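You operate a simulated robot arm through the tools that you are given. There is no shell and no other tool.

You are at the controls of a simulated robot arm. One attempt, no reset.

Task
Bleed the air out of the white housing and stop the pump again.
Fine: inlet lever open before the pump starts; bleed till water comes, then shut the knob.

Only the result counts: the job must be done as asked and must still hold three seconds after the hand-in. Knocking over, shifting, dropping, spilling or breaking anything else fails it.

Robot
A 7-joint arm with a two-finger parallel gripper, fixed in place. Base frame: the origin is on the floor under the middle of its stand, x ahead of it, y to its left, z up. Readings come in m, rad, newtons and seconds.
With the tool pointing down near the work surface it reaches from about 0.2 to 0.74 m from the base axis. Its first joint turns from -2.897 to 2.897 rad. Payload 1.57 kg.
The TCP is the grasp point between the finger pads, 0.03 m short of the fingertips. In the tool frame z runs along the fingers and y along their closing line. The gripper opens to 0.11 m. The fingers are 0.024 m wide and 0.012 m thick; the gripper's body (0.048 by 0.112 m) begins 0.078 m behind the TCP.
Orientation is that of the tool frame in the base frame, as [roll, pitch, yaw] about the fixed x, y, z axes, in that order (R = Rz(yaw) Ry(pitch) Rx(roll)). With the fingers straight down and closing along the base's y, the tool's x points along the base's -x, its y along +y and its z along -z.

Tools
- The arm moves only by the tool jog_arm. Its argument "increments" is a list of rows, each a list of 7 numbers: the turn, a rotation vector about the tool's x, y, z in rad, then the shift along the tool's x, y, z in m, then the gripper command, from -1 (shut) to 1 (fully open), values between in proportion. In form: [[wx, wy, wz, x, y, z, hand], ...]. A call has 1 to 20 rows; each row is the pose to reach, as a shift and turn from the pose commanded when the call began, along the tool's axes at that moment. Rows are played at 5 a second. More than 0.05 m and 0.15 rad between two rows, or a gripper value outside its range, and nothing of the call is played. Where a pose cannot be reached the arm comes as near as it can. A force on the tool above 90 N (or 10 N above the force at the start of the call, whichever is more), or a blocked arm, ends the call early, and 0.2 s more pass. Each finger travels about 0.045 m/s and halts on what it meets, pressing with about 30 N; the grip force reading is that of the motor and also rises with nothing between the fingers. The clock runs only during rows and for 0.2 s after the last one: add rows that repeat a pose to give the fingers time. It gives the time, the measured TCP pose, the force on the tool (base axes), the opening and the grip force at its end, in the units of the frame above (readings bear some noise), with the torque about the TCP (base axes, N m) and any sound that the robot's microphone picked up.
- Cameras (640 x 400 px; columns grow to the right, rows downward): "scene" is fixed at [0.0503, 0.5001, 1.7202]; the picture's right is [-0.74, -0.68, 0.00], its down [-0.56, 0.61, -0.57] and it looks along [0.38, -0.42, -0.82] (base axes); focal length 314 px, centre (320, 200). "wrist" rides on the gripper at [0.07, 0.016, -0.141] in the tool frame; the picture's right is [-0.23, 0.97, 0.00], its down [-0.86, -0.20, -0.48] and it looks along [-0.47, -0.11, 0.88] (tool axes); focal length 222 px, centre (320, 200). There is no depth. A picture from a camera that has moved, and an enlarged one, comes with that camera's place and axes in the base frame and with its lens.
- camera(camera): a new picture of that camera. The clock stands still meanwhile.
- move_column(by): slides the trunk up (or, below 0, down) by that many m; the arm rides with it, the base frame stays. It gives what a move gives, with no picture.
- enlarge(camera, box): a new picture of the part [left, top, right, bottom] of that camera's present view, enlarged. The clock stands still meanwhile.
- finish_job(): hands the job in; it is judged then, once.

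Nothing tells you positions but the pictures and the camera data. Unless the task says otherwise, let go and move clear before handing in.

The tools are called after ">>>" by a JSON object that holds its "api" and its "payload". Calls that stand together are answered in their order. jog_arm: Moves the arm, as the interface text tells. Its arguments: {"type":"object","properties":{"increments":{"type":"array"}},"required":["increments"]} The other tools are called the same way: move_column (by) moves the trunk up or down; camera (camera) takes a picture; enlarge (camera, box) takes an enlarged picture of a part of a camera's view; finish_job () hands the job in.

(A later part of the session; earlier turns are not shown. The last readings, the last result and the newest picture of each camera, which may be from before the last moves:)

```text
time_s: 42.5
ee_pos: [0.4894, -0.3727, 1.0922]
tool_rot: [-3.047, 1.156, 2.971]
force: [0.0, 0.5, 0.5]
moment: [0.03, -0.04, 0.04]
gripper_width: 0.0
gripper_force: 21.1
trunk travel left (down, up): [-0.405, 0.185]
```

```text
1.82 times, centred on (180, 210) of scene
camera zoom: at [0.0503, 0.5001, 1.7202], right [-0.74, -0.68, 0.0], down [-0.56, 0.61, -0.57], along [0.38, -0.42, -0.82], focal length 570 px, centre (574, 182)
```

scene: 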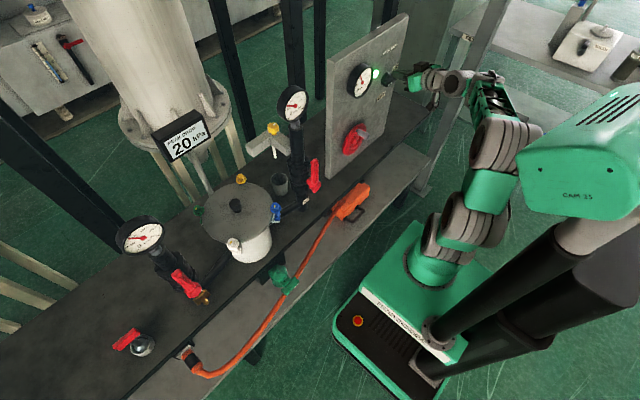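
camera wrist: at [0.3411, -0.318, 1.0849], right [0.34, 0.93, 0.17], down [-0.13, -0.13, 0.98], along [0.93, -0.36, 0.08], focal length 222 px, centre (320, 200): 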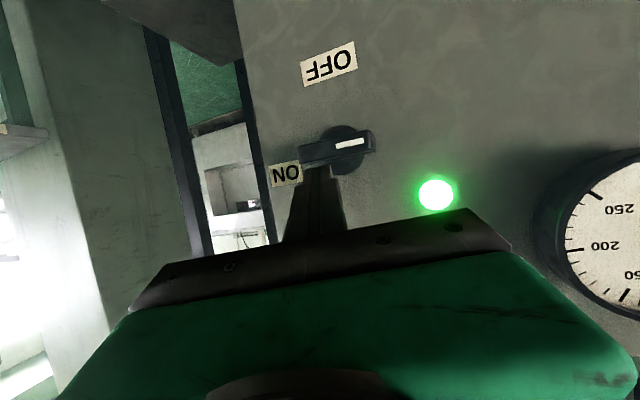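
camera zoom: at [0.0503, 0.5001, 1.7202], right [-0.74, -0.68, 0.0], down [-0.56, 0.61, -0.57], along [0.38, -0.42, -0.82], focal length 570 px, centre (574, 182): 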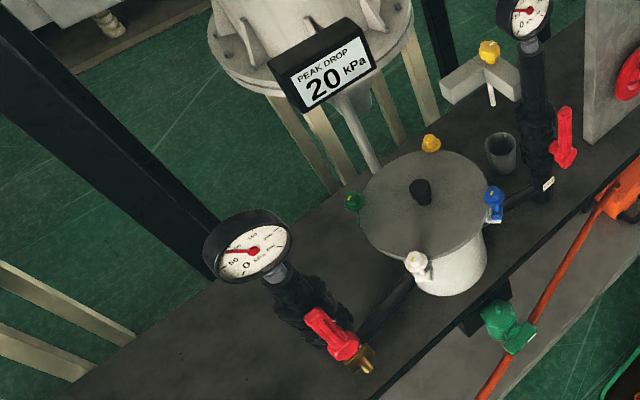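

The pump runs: inlet reads about 70 kPa, outlet about 55 kPa, peak drop 20 kPa. I'll retreat up and away from the selector without brushing it, back to the swing waypoint.

>>> {"api": "jog_arm", "payload": {"increments": [[0, 0, 0, -0.0195, -0.0062, -0.0297, -1], [0.034, 0.1, 0.0515, -0.0075, -0.0069, -0.0694, -1], [0.068, 0.2, 0.103, 0.0123, 0.0037, -0.1032, -1], [0.102, 0.301, 0.155, 0.0248, 0.0193, -0.101, -1], [0.137, 0.402, 0.206, 0.0248, 0.0193, -0.101, -1], [0.171, 0.502, 0.2575, 0.0248, 0.0193, -0.101, -1], [0.205, 0.603, 0.309, 0.0248, 0.0193, -0.101, -1], [0.239, 0.703, 0.3605, 0.0248, 0.0193, -0.101, -1], [0.273, 0.8035, 0.412, 0.0248, 0.0193, -0.101, -1], [0.2844, 0.837, 0.4292, 0.0248, 0.0193, -0.101, -1], [0.2844, 0.837, 0.4292, 0.0248, 0.0193, -0.101, -1]]}}

>>> {"api": "camera", "payload": {"camera": "wrist"}}

>>> {"api": "enlarge", "payload": {"camera": "scene", "box": [330, 40, 430, 140]}}

```text
time_s: 44.9
ee_pos: [0.3959, -0.327, 1.1116]
tool_rot: [3.107, 0.3, 2.377]
force: [0.3, 0.0, 0.6]
moment: [0.04, 0.0, 0.0]
gripper_width: 0.0
gripper_force: 21.5
trunk travel left (down, up): [-0.405, 0.185]
```

```text
taken
camera wrist: at [0.3249, -0.245, 1.2257], right [0.82, 0.56, 0.1], down [0.34, -0.62, 0.7], along [0.46, -0.55, -0.7], focal length 222 px, centre (320, 200)
```

wrist: 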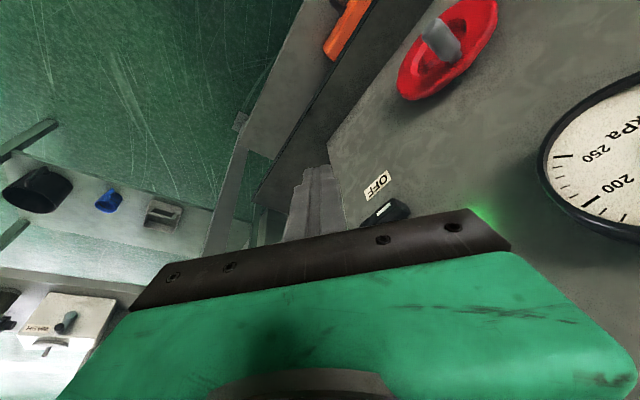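

```text
4.00 times, centred on (380, 90) of scene
camera zoom: at [0.0503, 0.5001, 1.7202], right [-0.74, -0.68, 0.0], down [-0.56, 0.61, -0.57], along [0.38, -0.42, -0.82], focal length 1255 px, centre (80, 640)
```

zoom: 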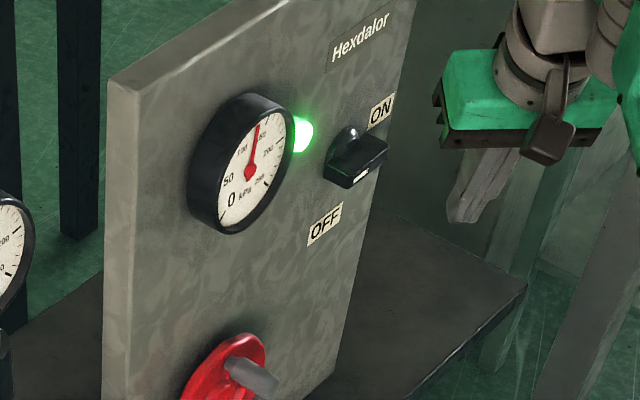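

The selector is settled at ON with the lamp lit and the main gauge at about 115 kPa. Now I'll swing back to the +y side to reach the bleed knob from over the pot.

>>> {"api": "jog_arm", "payload": {"increments": [[-0.0214, 0.0026, -0.0683, 0.0233, 0.0336, -0.006, -1], [-0.0448, 0.0054, -0.1432, 0.0485, 0.0673, -0.0126, -1], [-0.0708, 0.0085, -0.2264, 0.0725, 0.1025, -0.0188, -1], [-0.0995, 0.012, -0.318, 0.1002, 0.1379, -0.0261, -1], [-0.1307, 0.0157, -0.4178, 0.1279, 0.1746, -0.0334, -1], [-0.162, 0.0195, -0.5177, 0.1547, 0.2101, -0.0405, -1], [-0.1932, 0.0232, -0.6175, 0.1809, 0.2454, -0.0474, -1], [-0.2245, 0.027, -0.7174, 0.2105, 0.2775, -0.0554, -1], [-0.2557, 0.0308, -0.8173, 0.2432, 0.3064, -0.0645, -1], [-0.287, 0.0345, -0.9172, 0.2785, 0.3315, -0.0746, -1], [-0.3182, 0.0383, -1.017, 0.314, 0.3573, -0.0848, -1], [-0.3495, 0.042, -1.1169, 0.3523, 0.3792, -0.0959, -1], [-0.3781, 0.0455, -1.2084, 0.3885, 0.4008, -0.1064, -1], [-0.4042, 0.0486, -1.2917, 0.4228, 0.4233, -0.1163, -1], [-0.425, 0.0511, -1.3583, 0.4525, 0.4371, -0.1251, -1]]}}

>>> {"api": "camera", "payload": {"camera": "wrist"}}

```text
time_s: 48.1
ee_pos: [0.3525, 0.3112, 1.1127]
tool_rot: [3.105, 0.302, -2.482]
force: [0.5, -0.8, 0.2]
moment: [-0.05, -0.02, -0.01]
gripper_width: 0.0
gripper_force: 21.6
trunk travel left (down, up): [-0.405, 0.185]
```

```text
taken
camera wrist: at [0.2609, 0.2524, 1.2264], right [-0.43, 0.9, 0.1], down [0.67, 0.24, 0.7], along [0.6, 0.37, -0.7], focal length 222 px, centre (320, 200)
```

wrist: 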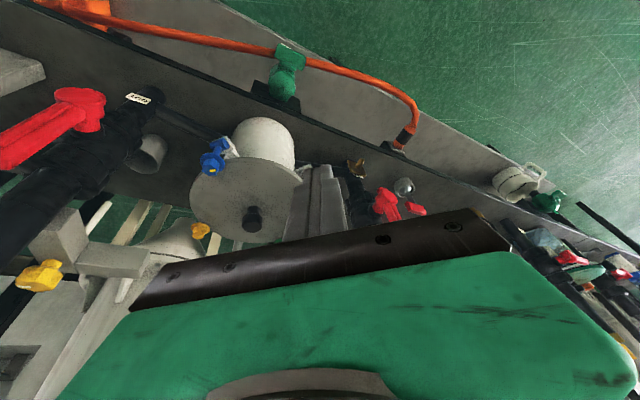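

From here the knob should be approached from the +y side, leaning over the pot, because the outlet gauge blocks a straight-down approach. I'll raise the trunk 0.1 m, then reorient with the fingers partly open.

>>> {"api": "move_column", "payload": {"by": 0.1}}

>>> {"api": "jog_arm", "payload": {"increments": [[0.0238, 0.089, -0.0907, -0.0107, -0.0219, 0.0037, -1], [0.0475, 0.1781, -0.1813, -0.0213, -0.0439, 0.0075, -1], [0.0713, 0.2671, -0.272, -0.032, -0.0658, 0.0112, -1], [0.0951, 0.3561, -0.3627, -0.0427, -0.0878, 0.0149, -0.5], [0.1188, 0.4452, -0.4533, -0.0534, -0.1097, 0.0187, 0], [0.1426, 0.5342, -0.544, -0.064, -0.1317, 0.0224, 0.3], [0.1663, 0.6233, -0.6346, -0.0747, -0.1536, 0.0262, 0.3], [0.1901, 0.7123, -0.7253, -0.0854, -0.1756, 0.0299, 0.3], [0.2139, 0.8013, -0.816, -0.096, -0.1975, 0.0336, 0.3], [0.2376, 0.8904, -0.9066, -0.1067, -0.2195, 0.0374, 0.3], [0.2614, 0.9794, -0.9973, -0.1174, -0.2414, 0.0411, 0.3]]}}

>>> {"api": "camera", "payload": {"camera": "wrist"}}

>>> {"api": "camera", "payload": {"camera": "scene"}}

```text
time_s: 49.4
ee_pos: [0.3527, 0.3107, 1.2103]
tool_rot: [3.107, 0.302, -2.481]
force: [0.8, 0.9, 0.1]
moment: [-0.01, -0.01, 0.0]
gripper_width: 0.0
gripper_force: 21.1
trunk travel left (down, up): [-0.505, 0.085]
```

```text
time_s: 51.6
ee_pos: [0.5326, 0.1186, 1.0448]
tool_rot: [-3.103, -0.523, -1.596]
force: [-26.1, 39.9, -15.0]
moment: [-0.08, -5.55, 1.38]
gripper_width: 0.0736
gripper_force: 1.2
out of reach, approached as far as the arm can: row 3, 4, 5, 6, 7, 8, 9, 10, 11
trunk travel left (down, up): [-0.505, 0.085]
stopped in row 11: the force on the tool passed its limit at 182 N (the readings are from after the stop); the commanded pose is now the measured one
```

```text
taken
camera wrist: at [0.5109, 0.1282, 1.2021], right [-0.97, 0.2, -0.15], down [0.21, 0.98, 0.0], along [0.14, -0.03, -0.99], focal length 222 px, centre (320, 200)
```

wrist: 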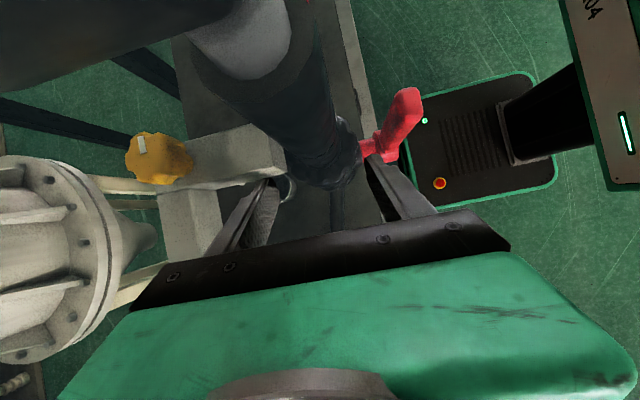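

```text
taken
```

scene: 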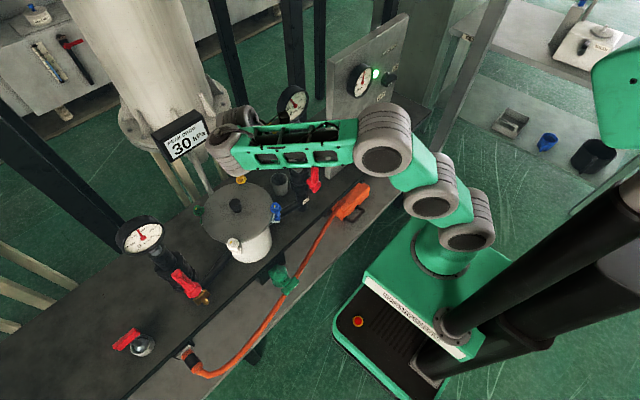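

The pose was out of reach, and the arm sagged into the outlet riser area, stopping at 182 N. I'll inspect closely before moving again.

>>> {"api": "enlarge", "payload": {"camera": "scene", "box": [200, 70, 340, 220]}}

>>> {"api": "enlarge", "payload": {"camera": "wrist", "box": [100, 0, 440, 260]}}

```text
2.67 times, centred on (270, 145) of scene
camera zoom: at [0.0503, 0.5001, 1.7202], right [-0.74, -0.68, 0.0], down [-0.56, 0.61, -0.57], along [0.38, -0.42, -0.82], focal length 836 px, centre (453, 347)
```

zoom: 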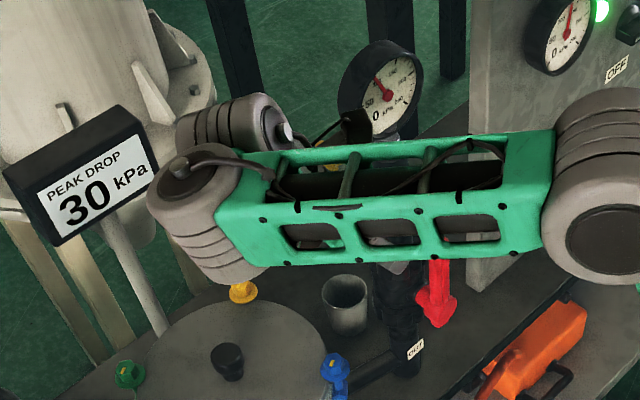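

```text
1.54 times, centred on (270, 130) of wrist
camera zoom: at [0.5109, 0.1282, 1.2021], right [-0.97, 0.2, -0.15], down [0.21, 0.98, 0.0], along [0.14, -0.03, -0.99], focal length 342 px, centre (397, 308)
```

zoom: 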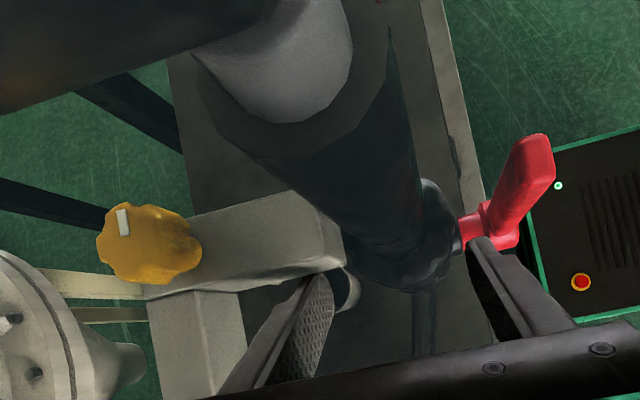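

The finger rests on the bleed block's side bar and the camera housing is against the gauge; nothing looks displaced. I'll back straight out along the tool axis in small steps.

>>> {"api": "jog_arm", "payload": {"increments": [[0, 0, 0, -0.008, 0, -0.012, 0.3], [0, 0, 0, -0.014, 0, -0.025, 0.3], [0, 0, 0, -0.02, 0, -0.04, 0.3]]}}

>>> {"api": "enlarge", "payload": {"camera": "scene", "box": [200, 70, 340, 220]}}

>>> {"api": "camera", "payload": {"camera": "wrist"}}

```text
time_s: 52.5
ee_pos: [0.5215, 0.1238, 1.0472]
tool_rot: [-3.096, -0.525, -1.613]
force: [-0.4, 0.9, 0.7]
moment: [-0.05, -0.01, 0.0]
gripper_width: 0.0712
gripper_force: 0.2
out of reach, approached as far as the arm can: row 1, 2, 3
trunk travel left (down, up): [-0.505, 0.085]
```

```text
2.67 times, centred on (270, 145) of scene
camera zoom: at [0.0503, 0.5001, 1.7202], right [-0.74, -0.68, 0.0], down [-0.56, 0.61, -0.57], along [0.38, -0.42, -0.82], focal length 836 px, centre (453, 347)
```

zoom: 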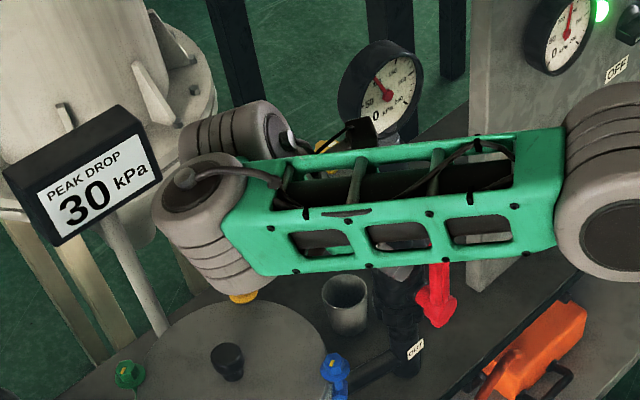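

```text
taken
camera wrist: at [0.4986, 0.1337, 1.2037], right [-0.96, 0.22, -0.15], down [0.22, 0.98, -0.01], along [0.15, -0.04, -0.99], focal length 222 px, centre (320, 200)
```

wrist: 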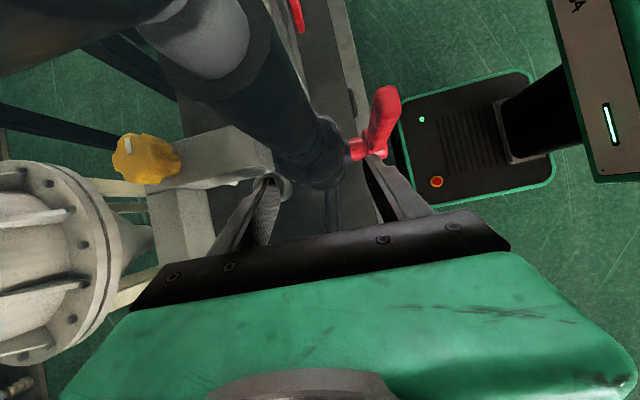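

Contact is released, force zero, but the arm sits at a joint limit and can't follow those commands. I'll test whether turning the wrist the other way frees it while easing toward +y and up.

>>> {"api": "jog_arm", "payload": {"increments": [[0, 0, 0.08, -0.0092, 0.0066, -0.017, 0.3], [0, 0, 0.16, -0.0183, 0.0132, -0.034, 0.3], [0, 0, 0.24, -0.0275, 0.0198, -0.0515, 0.3]]}}

>>> {"api": "camera", "payload": {"camera": "wrist"}}

```text
time_s: 53.2
ee_pos: [0.4823, 0.1525, 1.0383]
tool_rot: [-2.977, -0.5, -1.858]
force: [1.1, -0.2, -0.4]
moment: [-0.02, 0.03, -0.01]
gripper_width: 0.0715
gripper_force: 0.0
out of reach, approached as far as the arm can: row 1, 2, 3
trunk travel left (down, up): [-0.505, 0.085]
```

```text
taken
camera wrist: at [0.446, 0.1676, 1.1919], right [-0.89, 0.39, -0.25], down [0.39, 0.92, 0.03], along [0.24, -0.07, -0.97], focal length 222 px, centre (320, 200)
```

wrist: 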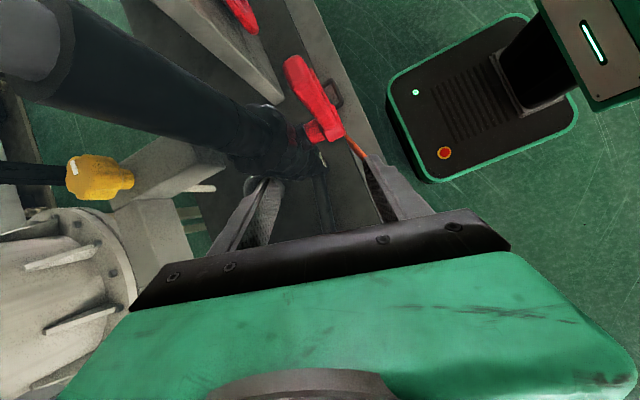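

Still limited, but free of contact. I'll unwind the reorientation in steps back toward the known-good waypoint pose, moving away from the riser first.

>>> {"api": "jog_arm", "payload": {"increments": [[-0.0253, -0.0732, 0.0677, 0.0005, 0.016, -0.0152, 0.3], [-0.0506, -0.1464, 0.1353, 0.001, 0.0321, -0.0305, 0.3], [-0.0759, -0.2196, 0.203, 0.0015, 0.0481, -0.0457, 0.3], [-0.1012, -0.2928, 0.2706, 0.002, 0.0641, -0.061, 0.3]]}}

>>> {"api": "camera", "payload": {"camera": "scene"}}

```text
time_s: 54.2
ee_pos: [0.4178, 0.194, 1.08]
tool_rot: [-2.994, -0.162, -2.109]
force: [-0.2, -0.3, 0.2]
moment: [0.01, 0.01, -0.02]
gripper_width: 0.0715
gripper_force: 0.1
trunk travel left (down, up): [-0.505, 0.085]
```

```text
taken
```

scene: 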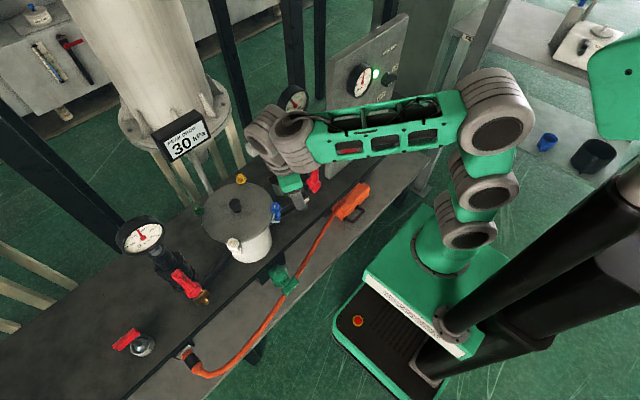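

That freed it: no more limit, pose (0.418, 0.194, 1.08). New plan: raise the trunk and approach the bleed knob nearly from above with a slight lean, which keeps the wrist clear of the gauge. First, trunk up.

>>> {"api": "move_column", "payload": {"by": 0.08}}

>>> {"api": "jog_arm", "payload": {"increments": [[-0.0225, -0.0056, 0.1181, -0.0054, -0.0009, -0.0069, 0.3], [-0.045, -0.0113, 0.2362, -0.0108, -0.0018, -0.0138, 0.3], [-0.0675, -0.0169, 0.3543, -0.0162, -0.0027, -0.0207, 0.3], [-0.09, -0.0225, 0.4724, -0.0216, -0.0036, -0.0276, 0.3]]}}

```text
time_s: 55.4
ee_pos: [0.4187, 0.1951, 1.1593]
tool_rot: [-2.994, -0.16, -2.107]
force: [0.3, 0.6, 0.3]
moment: [0.01, 0.03, 0.05]
gripper_width: 0.0716
gripper_force: 0.0
trunk travel left (down, up): [-0.585, 0.005]
```

```text
time_s: 56.4
ee_pos: [0.4324, 0.2169, 1.184]
tool_rot: [-3.029, -0.077, -2.58]
force: [-0.6, 0.3, -0.7]
moment: [-0.01, 0.04, 0.03]
gripper_width: 0.0714
gripper_force: 0.0
trunk travel left (down, up): [-0.585, 0.005]
```

Moving freely again. I'll finish the rotation to a straight-down tool.

>>> {"api": "jog_arm", "payload": {"increments": [[-0.0225, -0.0056, 0.1181, -0.0052, 0.0024, -0.0067, 0.3], [-0.045, -0.0113, 0.2362, -0.0104, 0.0047, -0.0135, 0.3], [-0.0675, -0.0169, 0.3543, -0.0157, 0.0071, -0.0202, 0.3], [-0.09, -0.0225, 0.4724, -0.0209, 0.0095, -0.0269, 0.3], [-0.1125, -0.0282, 0.5905, -0.0261, 0.0118, -0.0337, 0.3], [-0.135, -0.0338, 0.7086, -0.0313, 0.0142, -0.0404, 0.3]]}}

>>> {"api": "camera", "payload": {"camera": "scene"}}

>>> {"api": "camera", "payload": {"camera": "wrist"}}

```text
time_s: 57.8
ee_pos: [0.4497, 0.2508, 1.2216]
tool_rot: [-3.14, 0.0, 3.001]
force: [0.1, 0.0, -0.3]
moment: [0.0, -0.01, -0.02]
gripper_width: 0.0717
gripper_force: 0.0
trunk travel left (down, up): [-0.585, 0.005]
```

```text
taken
```

scene: 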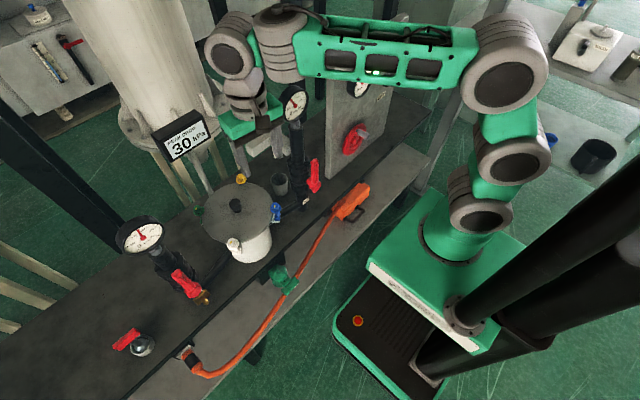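

```text
taken
camera wrist: at [0.3841, 0.2762, 1.3626], right [0.36, 0.93, 0.0], down [0.82, -0.32, 0.48], along [0.45, -0.17, -0.88], focal length 222 px, centre (320, 200)
```

wrist: 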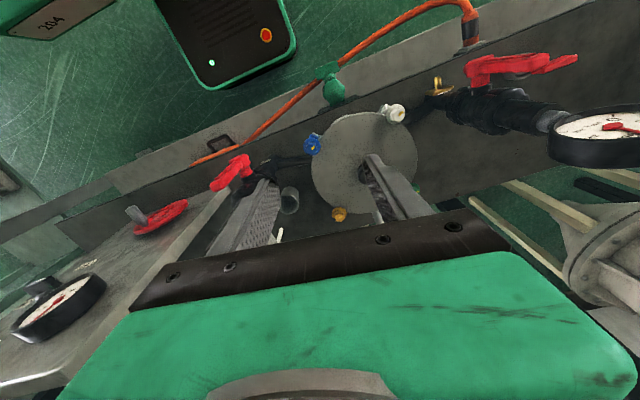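

Tool is straight down above the pot at z=1.22. I'll travel around behind the gauge at this height to a spot just beside the bleed knob.

>>> {"api": "jog_arm", "payload": {"increments": [[0, 0, 0, -0.0404, -0.0003, 0, 0.3], [0, 0, 0, -0.0814, -0.0046, 0, 0.3], [0, 0, 0, -0.1231, -0.0139, 0, 0.3], [0, 0, 0, -0.162, -0.0387, 0, 0.3]]}}

>>> {"api": "camera", "payload": {"camera": "wrist"}}

>>> {"api": "camera", "payload": {"camera": "scene"}}

```text
time_s: 58.8
ee_pos: [0.6071, 0.1876, 1.2205]
tool_rot: [3.14, 0.001, 3.001]
force: [-0.2, -0.2, 0.0]
moment: [0.02, 0.01, 0.02]
gripper_width: 0.0715
gripper_force: 0.1
trunk travel left (down, up): [-0.585, 0.005]
```

```text
taken
camera wrist: at [0.5402, 0.2129, 1.3621], right [0.36, 0.93, 0.0], down [0.82, -0.32, 0.48], along [0.45, -0.17, -0.88], focal length 222 px, centre (320, 200)
```

wrist: 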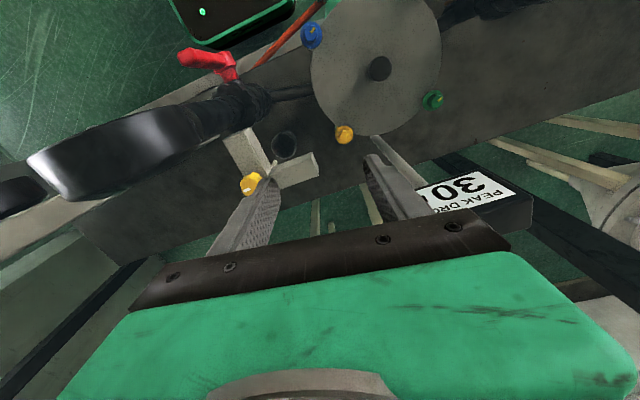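

```text
taken
```

scene: 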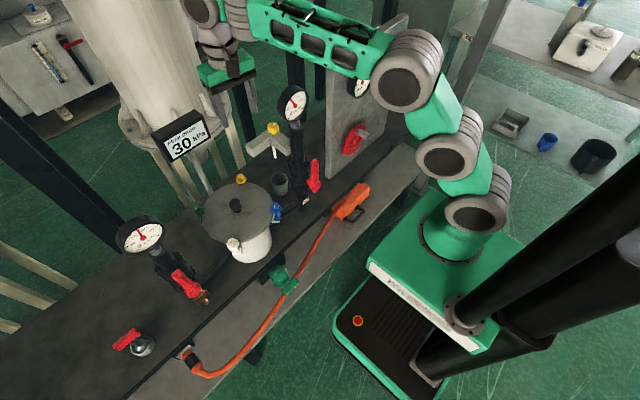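

Clear view from above now: knob at about (0.628, 0.073, 1.07), tube right over the cup, gauge undisturbed. I'll zoom to read the knob's mark before gripping it.

>>> {"api": "enlarge", "payload": {"camera": "wrist", "box": [200, 100, 340, 220]}}

>>> {"api": "enlarge", "payload": {"camera": "scene", "box": [240, 80, 330, 200]}}

```text
3.33 times, centred on (270, 160) of wrist
camera zoom: at [0.5402, 0.2129, 1.3621], right [0.36, 0.93, 0.0], down [0.82, -0.32, 0.48], along [0.45, -0.17, -0.88], focal length 740 px, centre (487, 333)
```

zoom: 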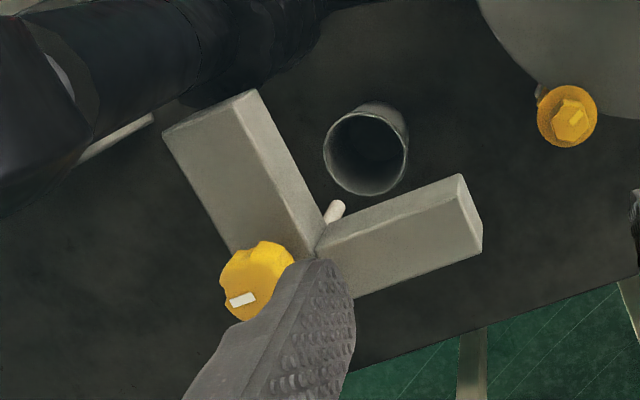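

```text
3.33 times, centred on (285, 140) of scene
camera zoom: at [0.0503, 0.5001, 1.7202], right [-0.74, -0.68, 0.0], down [-0.56, 0.61, -0.57], along [0.38, -0.42, -0.82], focal length 1046 px, centre (437, 400)
```

zoom: 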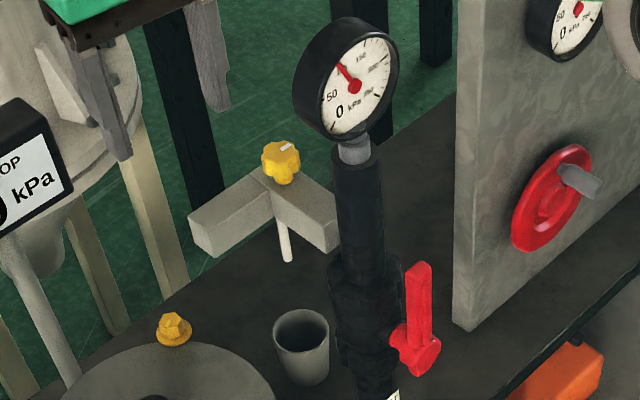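

Tube (0.646, 0.077) and cup (0.648, 0.077) line up, so bled water will land in the cup. I'll turn the wrist so the camera faces away from the gauge, still at height.

>>> {"api": "jog_arm", "payload": {"increments": [[0, 0, 0.13, 0, 0, 0, 0.3], [0, 0, 0.26, 0, 0, 0, 0.3], [0, 0, 0.39, 0, 0, 0, 0.3], [0, 0, 0.52, 0, 0, 0, 0.3], [0, 0, 0.65, 0, 0, 0, 0.3], [0, 0, 0.78, 0, 0, 0, 0.3]]}}

>>> {"api": "camera", "payload": {"camera": "wrist"}}

```text
time_s: 60.2
ee_pos: [0.6054, 0.1889, 1.2209]
tool_rot: [-3.141, 0.002, 2.218]
force: [0.5, -0.3, 0.5]
moment: [-0.03, 0.03, -0.04]
gripper_width: 0.0716
gripper_force: 0.0
trunk travel left (down, up): [-0.585, 0.005]
```

```text
taken
camera wrist: at [0.5766, 0.255, 1.3628], right [0.91, 0.41, 0.0], down [0.36, -0.8, 0.48], along [0.2, -0.44, -0.88], focal length 222 px, centre (320, 200)
```

wrist: 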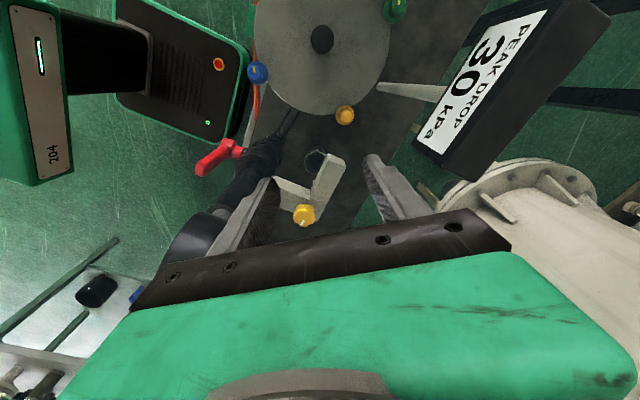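

This gives a good view of the knob between the fingers with the cup beyond. I'll lean the tool slightly away from the gauge and move over toward the knob, still high.

>>> {"api": "jog_arm", "payload": {"increments": [[0.1, 0.012, 0, -0.0176, -0.0038, 0, 0.3], [0.2, 0.025, 0, -0.0351, -0.0077, 0, 0.3], [0.298, 0.037, 0, -0.0527, -0.0115, 0, 0.3]]}}

>>> {"api": "camera", "payload": {"camera": "wrist"}}

>>> {"api": "camera", "payload": {"camera": "scene"}}

```text
time_s: 61.0
ee_pos: [0.5997, 0.1336, 1.2119]
tool_rot: [-2.846, -0.033, 2.216]
force: [8.6, 3.7, 6.7]
moment: [-0.11, 0.17, 0.02]
gripper_width: 0.0652
gripper_force: 0.1
out of reach, approached as far as the arm can: row 2, 3
trunk travel left (down, up): [-0.585, 0.005]
```

```text
taken
camera wrist: at [0.6059, 0.2191, 1.3453], right [0.88, 0.39, -0.29], down [0.48, -0.73, 0.49], along [-0.02, -0.57, -0.82], focal length 222 px, centre (320, 200)
```

wrist: 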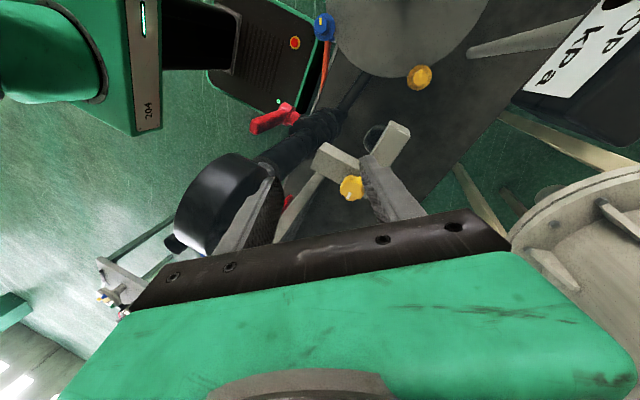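

```text
taken
```

scene: 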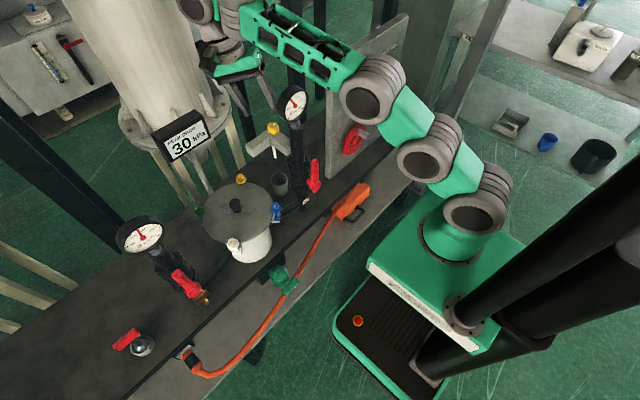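

The reach ran out at this height and one finger brushed the gauge (about 12 N). I'll back off to +y right away and then descend, since lower down the arm reaches further.

>>> {"api": "jog_arm", "payload": {"increments": [[0, 0, 0, 0.02, 0.0146, -0.0038, 0.3], [0, 0, 0, 0.0399, 0.0291, -0.0075, 0.3], [0, 0, 0, 0.0391, 0.0364, 0.0164, 0.3], [0, 0, 0, 0.0382, 0.0437, 0.0403, 0.3], [0, 0, 0, 0.0373, 0.0524, 0.069, 0.3]]}}

>>> {"api": "camera", "payload": {"camera": "wrist"}}

>>> {"api": "enlarge", "payload": {"camera": "scene", "box": [180, 0, 340, 200]}}

```text
time_s: 62.2
ee_pos: [0.5977, 0.184, 1.1309]
tool_rot: [-2.843, -0.034, 2.214]
force: [0.6, 0.2, 1.4]
moment: [0.0, -0.03, 0.0]
gripper_width: 0.0714
gripper_force: 0.0
out of reach, approached as far as the arm can: row 1, 2
trunk travel left (down, up): [-0.585, 0.005]
```

```text
taken
camera wrist: at [0.6048, 0.2689, 1.2638], right [0.87, 0.39, -0.29], down [0.48, -0.73, 0.49], along [-0.03, -0.57, -0.82], focal length 222 px, centre (320, 200)
```

wrist: 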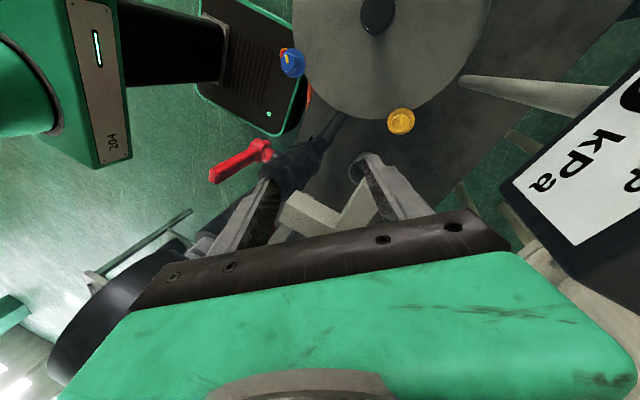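

```text
2.00 times, centred on (260, 100) of scene
camera zoom: at [0.0503, 0.5001, 1.7202], right [-0.74, -0.68, 0.0], down [-0.56, 0.61, -0.57], along [0.38, -0.42, -0.82], focal length 627 px, centre (440, 400)
```

zoom: 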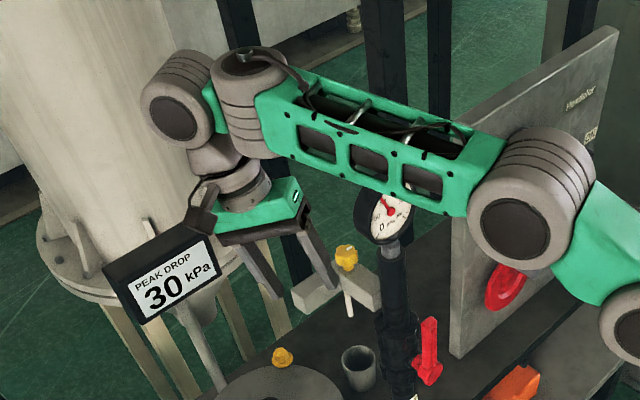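

Good, clear again at (0.598, 0.184, 1.131). Straight above the knob the forearm would foul the gauge, so I'll approach tilted from the +y side, over the pot. I'll reorient here in two stages, checking reach.

>>> {"api": "jog_arm", "payload": {"increments": [[0, -0.09, 0.0776, 0.0036, -0.0004, -0.002, 0.3], [0, -0.179, 0.1552, 0.0072, -0.0009, -0.0039, 0.3], [0, -0.269, 0.2328, 0.0107, -0.0013, -0.0059, 0.3], [0, -0.358, 0.3104, 0.0143, -0.0018, -0.0078, 0.3]]}}

```text
time_s: 63.2
ee_pos: [0.5665, 0.1864, 1.1408]
tool_rot: [-2.884, 0.395, 2.016]
force: [0.4, 0.0, 0.3]
moment: [0.04, -0.06, 0.06]
gripper_width: 0.0717
gripper_force: 0.1
out of reach, approached as far as the arm can: row 4
trunk travel left (down, up): [-0.585, 0.005]
```

The wrist turn limit stops that direction, so I'll turn the hand the other way round about its own axis (half a turn in total), keeping it leaning over the pot and away from the gauge.

>>> {"api": "jog_arm", "payload": {"increments": [[0, 0, -0.14, 0.007, 0.0025, -0.0074, 0.3], [0, 0, -0.28, 0.0141, 0.005, -0.0149, 0.3], [0, 0, -0.42, 0.0211, 0.0075, -0.0223, 0.3], [0, 0, -0.56, 0.0211, 0.0075, -0.0223, 0.3], [0, 0, -0.7, 0.0211, 0.0075, -0.0223, 0.3], [0, 0, -0.84, 0.0211, 0.0075, -0.0223, 0.3], [0, 0, -0.98, 0.0211, 0.0075, -0.0223, 0.3], [0, 0, -1.12, 0.0211, 0.0075, -0.0223, 0.3], [0, 0, -1.26, 0.0211, 0.0075, -0.0223, 0.3], [0, 0, -1.4, 0.0211, 0.0075, -0.0223, 0.3]]}}

>>> {"api": "camera", "payload": {"camera": "scene"}}

```text
time_s: 65.4
ee_pos: [0.5587, 0.2143, 1.1396]
tool_rot: [-2.702, -0.17, -2.958]
force: [0.1, 0.2, -0.4]
moment: [-0.02, 0.04, -0.04]
gripper_width: 0.0714
gripper_force: 0.1
out of reach, approached as far as the arm can: row 2, 3, 4, 5, 6, 7, 8, 9, 10
trunk travel left (down, up): [-0.585, 0.005]
```

```text
taken
```

scene: 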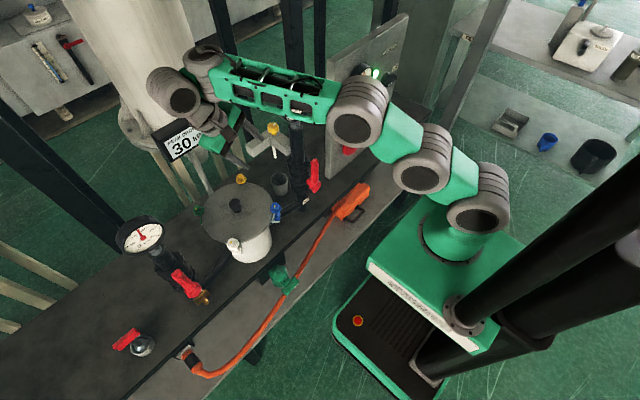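

The arm is simply near full stretch at this height. I'll come lower and slightly closer while completing the turn, which stays within reach.

>>> {"api": "jog_arm", "payload": {"increments": [[0.0, 0.0, 0.0, 0.0003, 0.0088, 0.0214, 0.3], [0.0337, 0.028, -0.12, 0.0007, 0.0193, 0.0471, 0.3], [0.0674, 0.056, -0.24, 0.0007, 0.0193, 0.0471, 0.3], [0.1011, 0.084, -0.36, 0.0007, 0.0193, 0.0471, 0.3], [0.1348, 0.112, -0.48, 0.0007, 0.0193, 0.0471, 0.3], [0.1685, 0.14, -0.6, 0.0007, 0.0193, 0.0471, 0.3]]}}

>>> {"api": "camera", "payload": {"camera": "wrist"}}

```text
time_s: 66.8
ee_pos: [0.4849, 0.2114, 1.0436]
tool_rot: [-2.774, -0.519, -2.48]
force: [0.0, -0.2, -0.3]
moment: [-0.01, -0.01, 0.01]
gripper_width: 0.0716
gripper_force: 0.2
out of reach, approached as far as the arm can: row 3, 4, 5, 6
trunk travel left (down, up): [-0.585, 0.005]
```

```text
taken
camera wrist: at [0.4458, 0.264, 1.1877], right [-0.54, 0.73, -0.42], down [0.8, 0.6, 0.03], along [0.27, -0.32, -0.91], focal length 222 px, centre (320, 200)
```

wrist: 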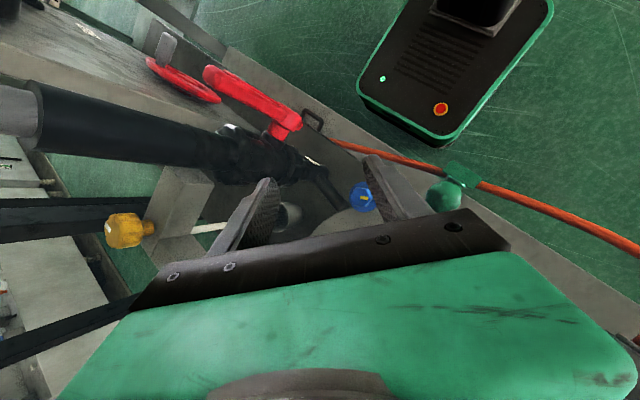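

The arm keeps running into a limit in this posture. I'll look at how it's folded before deciding.

>>> {"api": "camera", "payload": {"camera": "scene"}}

>>> {"api": "enlarge", "payload": {"camera": "scene", "box": [200, 60, 340, 220]}}

```text
taken
```

scene: 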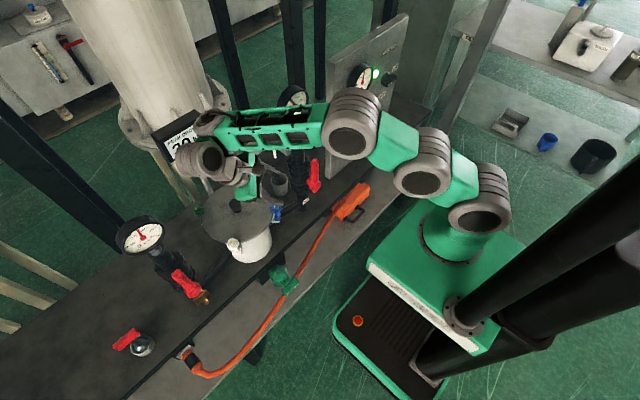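

```text
2.50 times, centred on (270, 140) of scene
camera zoom: at [0.0503, 0.5001, 1.7202], right [-0.74, -0.68, 0.0], down [-0.56, 0.61, -0.57], along [0.38, -0.42, -0.82], focal length 784 px, centre (445, 350)
```

zoom: 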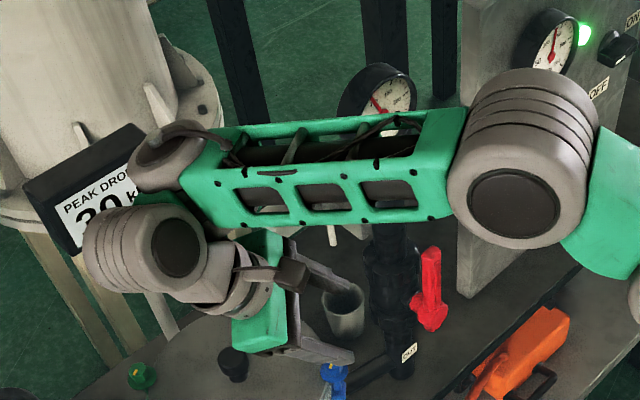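

The pot-side approach is still possible if the arm can shift outward with its present tilt. I'll probe with a small move away from the pot and upward.

>>> {"api": "jog_arm", "payload": {"increments": [[0, 0, 0, -0.0028, -0.0154, -0.0143, 0.3], [0, 0, 0, -0.0057, -0.0308, -0.0286, 0.3]]}}

```text
time_s: 67.4
ee_pos: [0.4914, 0.2096, 1.051]
tool_rot: [-2.782, -0.516, -2.48]
force: [0.1, -0.6, -0.1]
moment: [0.0, 0.04, -0.02]
gripper_width: 0.0714
gripper_force: 0.0
out of reach, approached as far as the arm can: row 1, 2
trunk travel left (down, up): [-0.585, 0.005]
```

That direction is truly blocked in this posture. I'll fold back to the plain forward-leaning posture the arm handled well before, and rethink the approach from there.

>>> {"api": "jog_arm", "payload": {"increments": [[-0.0452, -0.0957, 0.045, 0.0044, 0.005, -0.0098, -0.2], [-0.0904, -0.1914, 0.09, 0.0089, 0.0101, -0.0196, -0.6], [-0.1355, -0.287, 0.135, 0.0133, 0.0151, -0.0294, -1], [-0.1807, -0.3827, 0.18, 0.0178, 0.0201, -0.0392, -1], [-0.2259, -0.4784, 0.225, 0.0222, 0.0251, -0.0489, -1], [-0.2711, -0.5741, 0.27, 0.0266, 0.0302, -0.0587, -1], [-0.3162, -0.6697, 0.315, 0.0311, 0.0352, -0.0685, -1], [-0.3614, -0.7654, 0.36, 0.0355, 0.0402, -0.0783, -1]]}}

>>> {"api": "camera", "payload": {"camera": "scene"}}

>>> {"api": "camera", "payload": {"camera": "wrist"}}

```text
time_s: 69.2
ee_pos: [0.4384, 0.2489, 1.2119]
tool_rot: [3.139, 0.262, -2.689]
force: [0.1, 0.6, -0.2]
moment: [-0.01, 0.02, 0.01]
gripper_width: 0.0
gripper_force: 21.5
out of reach, approached as far as the arm can: row 5, 6, 7, 8
trunk travel left (down, up): [-0.585, 0.005]
```

```text
taken
```

scene: 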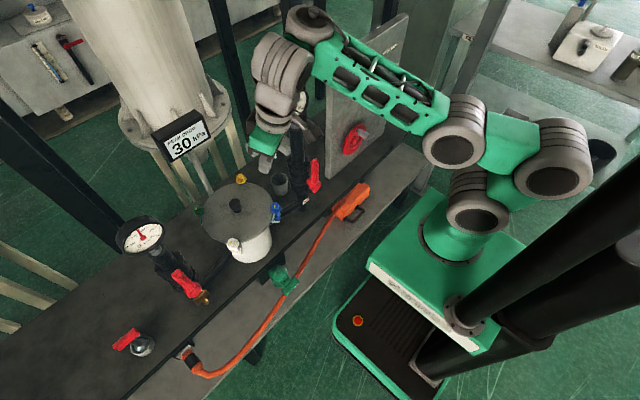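

```text
taken
camera wrist: at [0.338, 0.2173, 1.3311], right [-0.23, 0.97, 0.06], down [0.72, 0.13, 0.68], along [0.66, 0.2, -0.73], focal length 222 px, centre (320, 200)
```

wrist: 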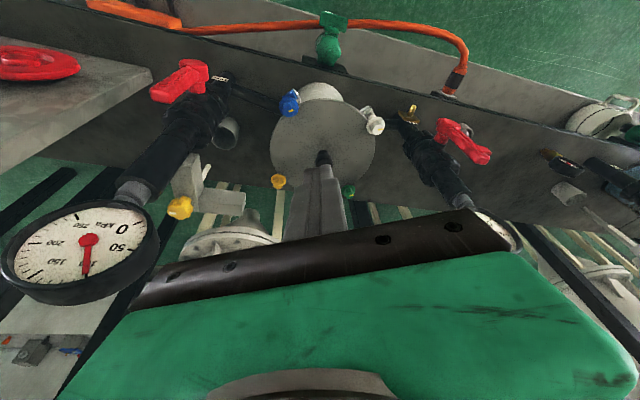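

The arm has refolded into a healthy elbow-up posture, fingers closed. I'll lower the trunk some for a comfortable working height, then test turning the tool toward the knob from the front-left in free air.

>>> {"api": "move_column", "payload": {"by": -0.1}}

>>> {"api": "jog_arm", "payload": {"increments": [[0, 0, 0, -0.003, 0.006, -0.02, -1], [0, 0, 0, -0.005, 0.012, -0.04, -1], [0, 0, 0, -0.005, 0.02, -0.06, -1]]}}

>>> {"api": "camera", "payload": {"camera": "scene"}}

```text
time_s: 70.5
ee_pos: [0.439, 0.2486, 1.1115]
tool_rot: [3.141, 0.262, -2.686]
force: [-0.4, -1.0, -0.2]
moment: [-0.03, -0.02, -0.02]
gripper_width: 0.0
gripper_force: 21.3
trunk travel left (down, up): [-0.485, 0.105]
```

```text
time_s: 71.3
ee_pos: [0.4202, 0.2616, 1.1713]
tool_rot: [3.141, 0.261, -2.687]
force: [0.2, -0.1, 0.7]
moment: [0.0, -0.02, 0.0]
gripper_width: 0.0
gripper_force: 21.5
trunk travel left (down, up): [-0.485, 0.105]
```

```text
taken
```

scene: 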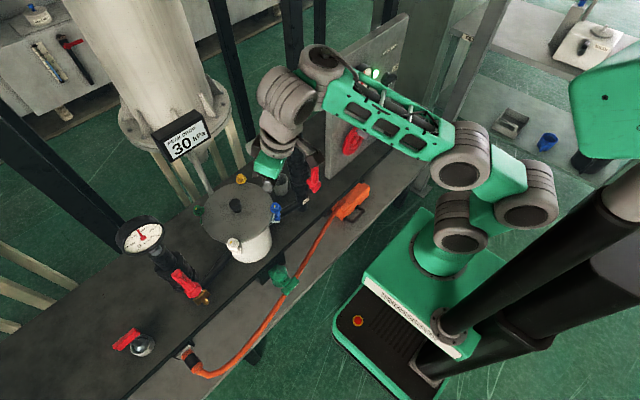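

Posture is healthy. Now the first half of turning the tool toward the knob, in free air above the pot's front.

>>> {"api": "jog_arm", "payload": {"increments": [[0.0578, -0.0544, 0.0792, -0.0024, 0.0004, 0.0024, -1], [0.1157, -0.1088, 0.1583, -0.0049, 0.0008, 0.0048, -1], [0.1735, -0.1631, 0.2375, -0.0073, 0.0012, 0.0072, -1], [0.2313, -0.2175, 0.3167, -0.0098, 0.0016, 0.0095, -1], [0.2892, -0.2719, 0.3958, -0.0122, 0.002, 0.0119, -1], [0.347, -0.3263, 0.475, -0.0147, 0.0025, 0.0143, -1]]}}

```text
time_s: 72.8
ee_pos: [0.4224, 0.263, 1.2112]
tool_rot: [-3.046, 0.553, 3.089]
force: [1.0, -0.1, -0.2]
moment: [-0.04, 0.04, -0.04]
gripper_width: 0.0
gripper_force: 21.2
out of reach, approached as far as the arm can: row 2, 3, 4, 5, 6
trunk travel left (down, up): [-0.485, 0.105]
```

It drifts upward when too folded, so the shoulder should be lower relative to the hand. I'll lower the trunk by 0.15 m and continue from there.

>>> {"api": "move_column", "payload": {"by": -0.15}}

>>> {"api": "camera", "payload": {"camera": "wrist"}}

>>> {"api": "camera", "payload": {"camera": "scene"}}

```text
time_s: 74.5
ee_pos: [0.4216, 0.2628, 1.0616]
tool_rot: [-3.047, 0.552, 3.091]
force: [-0.7, -0.1, -0.8]
moment: [-0.02, -0.01, 0.01]
gripper_width: 0.0
gripper_force: 21.4
trunk travel left (down, up): [-0.335, 0.255]
```

```text
taken
camera wrist: at [0.2908, 0.2984, 1.1441], right [0.29, 0.96, 0.04], down [0.46, -0.18, 0.87], along [0.84, -0.23, -0.49], focal length 222 px, centre (320, 200)
```

wrist: 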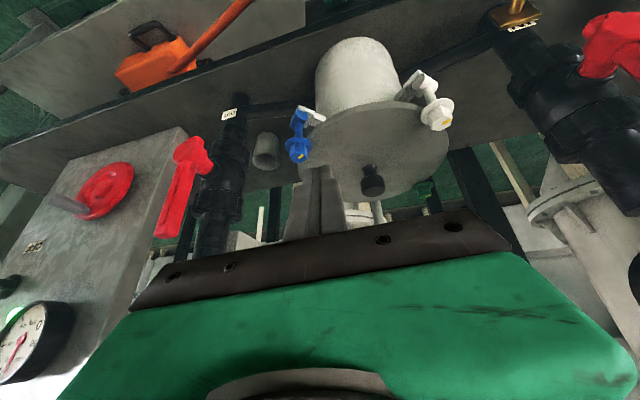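

```text
taken
```

scene: 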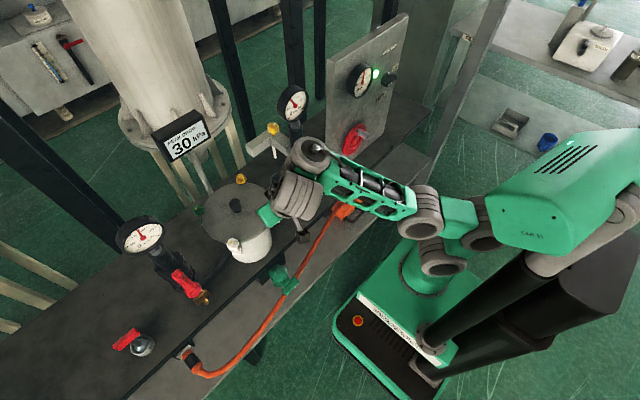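

Good view, healthy posture. I'll complete the turn toward the knob here.

>>> {"api": "jog_arm", "payload": {"increments": [[0.0524, -0.0583, 0.0694, -0.0075, 0.0011, -0.0019, -1], [0.1049, -0.1166, 0.1387, -0.0149, 0.0023, -0.0038, -1], [0.1573, -0.1749, 0.2081, -0.0224, 0.0034, -0.0057, -1], [0.2098, -0.2331, 0.2774, -0.0299, 0.0045, -0.0076, -1], [0.2622, -0.2914, 0.3468, -0.0374, 0.0056, -0.0095, -1], [0.3147, -0.3497, 0.4161, -0.0448, 0.0068, -0.0114, -1], [0.3671, -0.408, 0.4855, -0.0523, 0.0079, -0.0133, -1]]}}

>>> {"api": "camera", "payload": {"camera": "wrist"}}

>>> {"api": "camera", "payload": {"camera": "scene"}}

```text
time_s: 76.1
ee_pos: [0.5076, 0.1467, 1.1355]
tool_rot: [3.038, 0.643, 2.579]
force: [0.2, 0.3, 0.3]
moment: [0.04, 0.05, 0.03]
gripper_width: 0.0
gripper_force: 21.0
out of reach, approached as far as the arm can: row 1, 2, 3, 4, 5, 6, 7
trunk travel left (down, up): [-0.335, 0.255]
```

```text
taken
camera wrist: at [0.389, 0.2229, 1.2078], right [0.62, 0.75, 0.22], down [0.22, -0.43, 0.88], along [0.75, -0.5, -0.43], focal length 222 px, centre (320, 200)
```

wrist: 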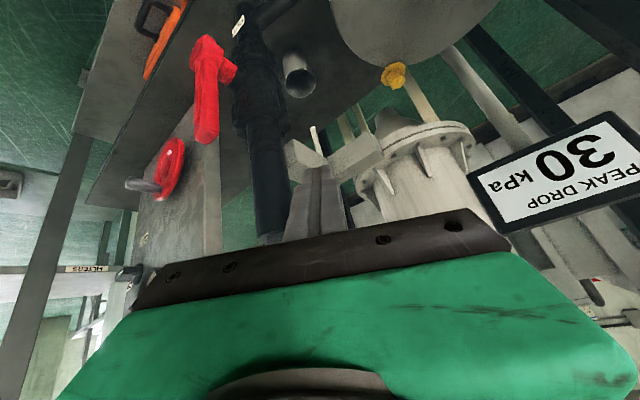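

```text
taken
```

scene: 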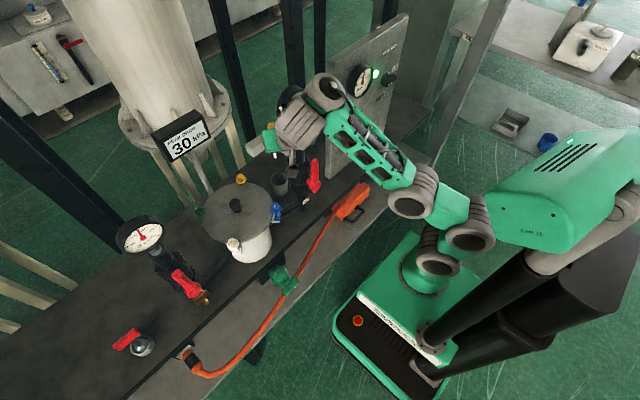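

It drifted close to the gauge again, though without contact. That approach is no good; instead, measurements suggest a straight-down grip with the wrist turned the other way clears the gauge if the trunk is up. First I'll back away from here.

>>> {"api": "jog_arm", "payload": {"increments": [[0, 0, 0, 0.0104, 0.0077, -0.0238, -1], [0, 0, 0, 0.0208, 0.0154, -0.0475, -1], [0, 0, 0, 0.0312, 0.0231, -0.0713, -1]]}}

>>> {"api": "enlarge", "payload": {"camera": "scene", "box": [200, 60, 360, 220]}}

```text
time_s: 76.9
ee_pos: [0.4773, 0.1676, 1.1712]
tool_rot: [3.024, 0.621, 2.584]
force: [0.1, -0.7, 0.0]
moment: [0.01, 0.0, 0.02]
gripper_width: 0.0
gripper_force: 21.1
out of reach, approached as far as the arm can: row 1, 2, 3
trunk travel left (down, up): [-0.335, 0.255]
```

```text
2.50 times, centred on (280, 140) of scene
camera zoom: at [0.0503, 0.5001, 1.7202], right [-0.74, -0.68, 0.0], down [-0.56, 0.61, -0.57], along [0.38, -0.42, -0.82], focal length 784 px, centre (420, 350)
```

zoom: 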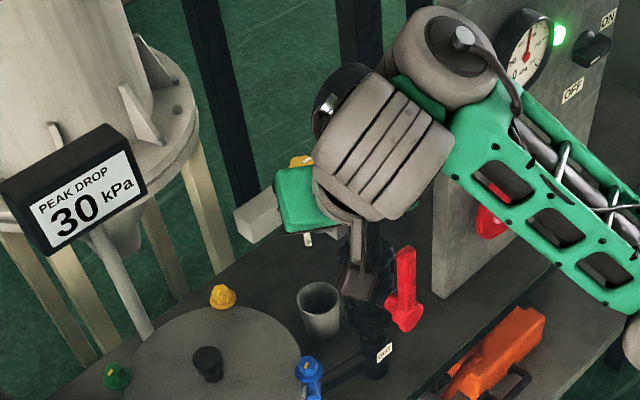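

Backing off works. I'll raise the trunk straight up so the hand is above everything before reorienting.

>>> {"api": "move_column", "payload": {"by": 0.25}}

>>> {"api": "camera", "payload": {"camera": "scene"}}

>>> {"api": "camera", "payload": {"camera": "wrist"}}

```text
time_s: 79.5
ee_pos: [0.4769, 0.1677, 1.4189]
tool_rot: [3.022, 0.623, 2.583]
force: [-0.3, 0.4, -0.7]
moment: [0.0, 0.01, -0.02]
gripper_width: 0.0
gripper_force: 21.5
trunk travel left (down, up): [-0.585, 0.005]
```

```text
taken
```

scene: 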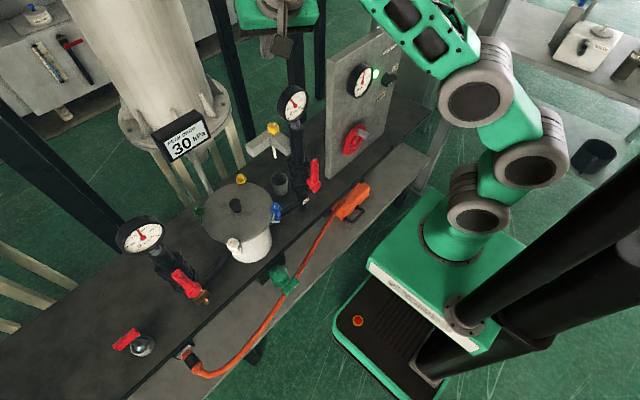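

```text
taken
camera wrist: at [0.3589, 0.2415, 1.4958], right [0.61, 0.76, 0.23], down [0.23, -0.44, 0.86], along [0.76, -0.48, -0.45], focal length 222 px, centre (320, 200)
```

wrist: 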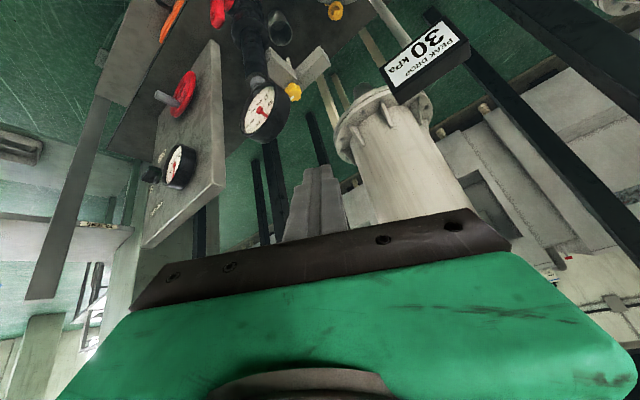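

Everything on the bench is as it was. From up here I'll return the tool to straight down, coming in beside the gauge at safe height.

>>> {"api": "jog_arm", "payload": {"increments": [[-0.014, 0.0794, -0.0819, 0.0106, 0.0031, 0.0158, -1], [-0.028, 0.1588, -0.1638, 0.0212, 0.0062, 0.0316, -1], [-0.042, 0.2381, -0.2457, 0.0318, 0.0093, 0.0473, -1], [-0.056, 0.3175, -0.3277, 0.0425, 0.0124, 0.0631, -1]]}}

```text
time_s: 80.5
ee_pos: [0.4874, 0.1841, 1.3455]
tool_rot: [-3.138, 0.32, 2.971]
force: [0.2, -0.3, -0.3]
moment: [0.02, 0.05, -0.03]
gripper_width: 0.0001
gripper_force: 20.8
trunk travel left (down, up): [-0.585, 0.005]
```

>>> {"api": "jog_arm", "payload": {"increments": [[-0.014, 0.0794, -0.0819, 0.0036, 0.0045, 0.0187, -1], [-0.028, 0.1588, -0.1638, 0.0073, 0.0089, 0.0374, -1], [-0.042, 0.2381, -0.2457, 0.0109, 0.0134, 0.056, -1], [-0.0561, 0.3175, -0.3277, 0.0145, 0.0178, 0.0747, -1]]}}

>>> {"api": "camera", "payload": {"camera": "wrist"}}

```text
time_s: 81.5
ee_pos: [0.5015, 0.2019, 1.2753]
tool_rot: [-3.137, 0.013, -2.998]
force: [-0.5, -0.5, -0.4]
moment: [0.01, 0.0, 0.03]
gripper_width: 0.0
gripper_force: 21.3
out of reach, approached as far as the arm can: row 4
trunk travel left (down, up): [-0.585, 0.005]
```

```text
taken
camera wrist: at [0.4289, 0.2075, 1.4152], right [0.09, 1.0, 0.0], down [0.87, -0.08, 0.49], along [0.49, -0.04, -0.87], focal length 222 px, centre (320, 200)
```

wrist: 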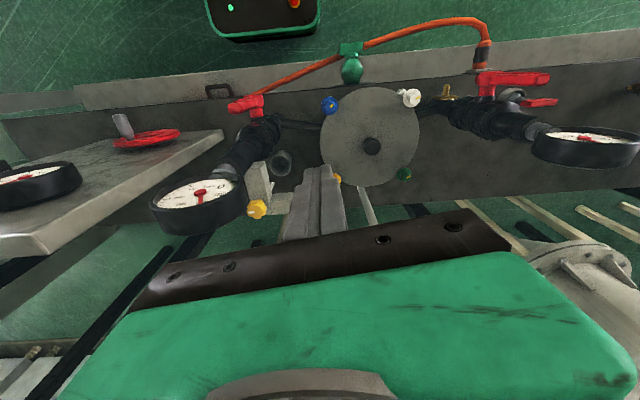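

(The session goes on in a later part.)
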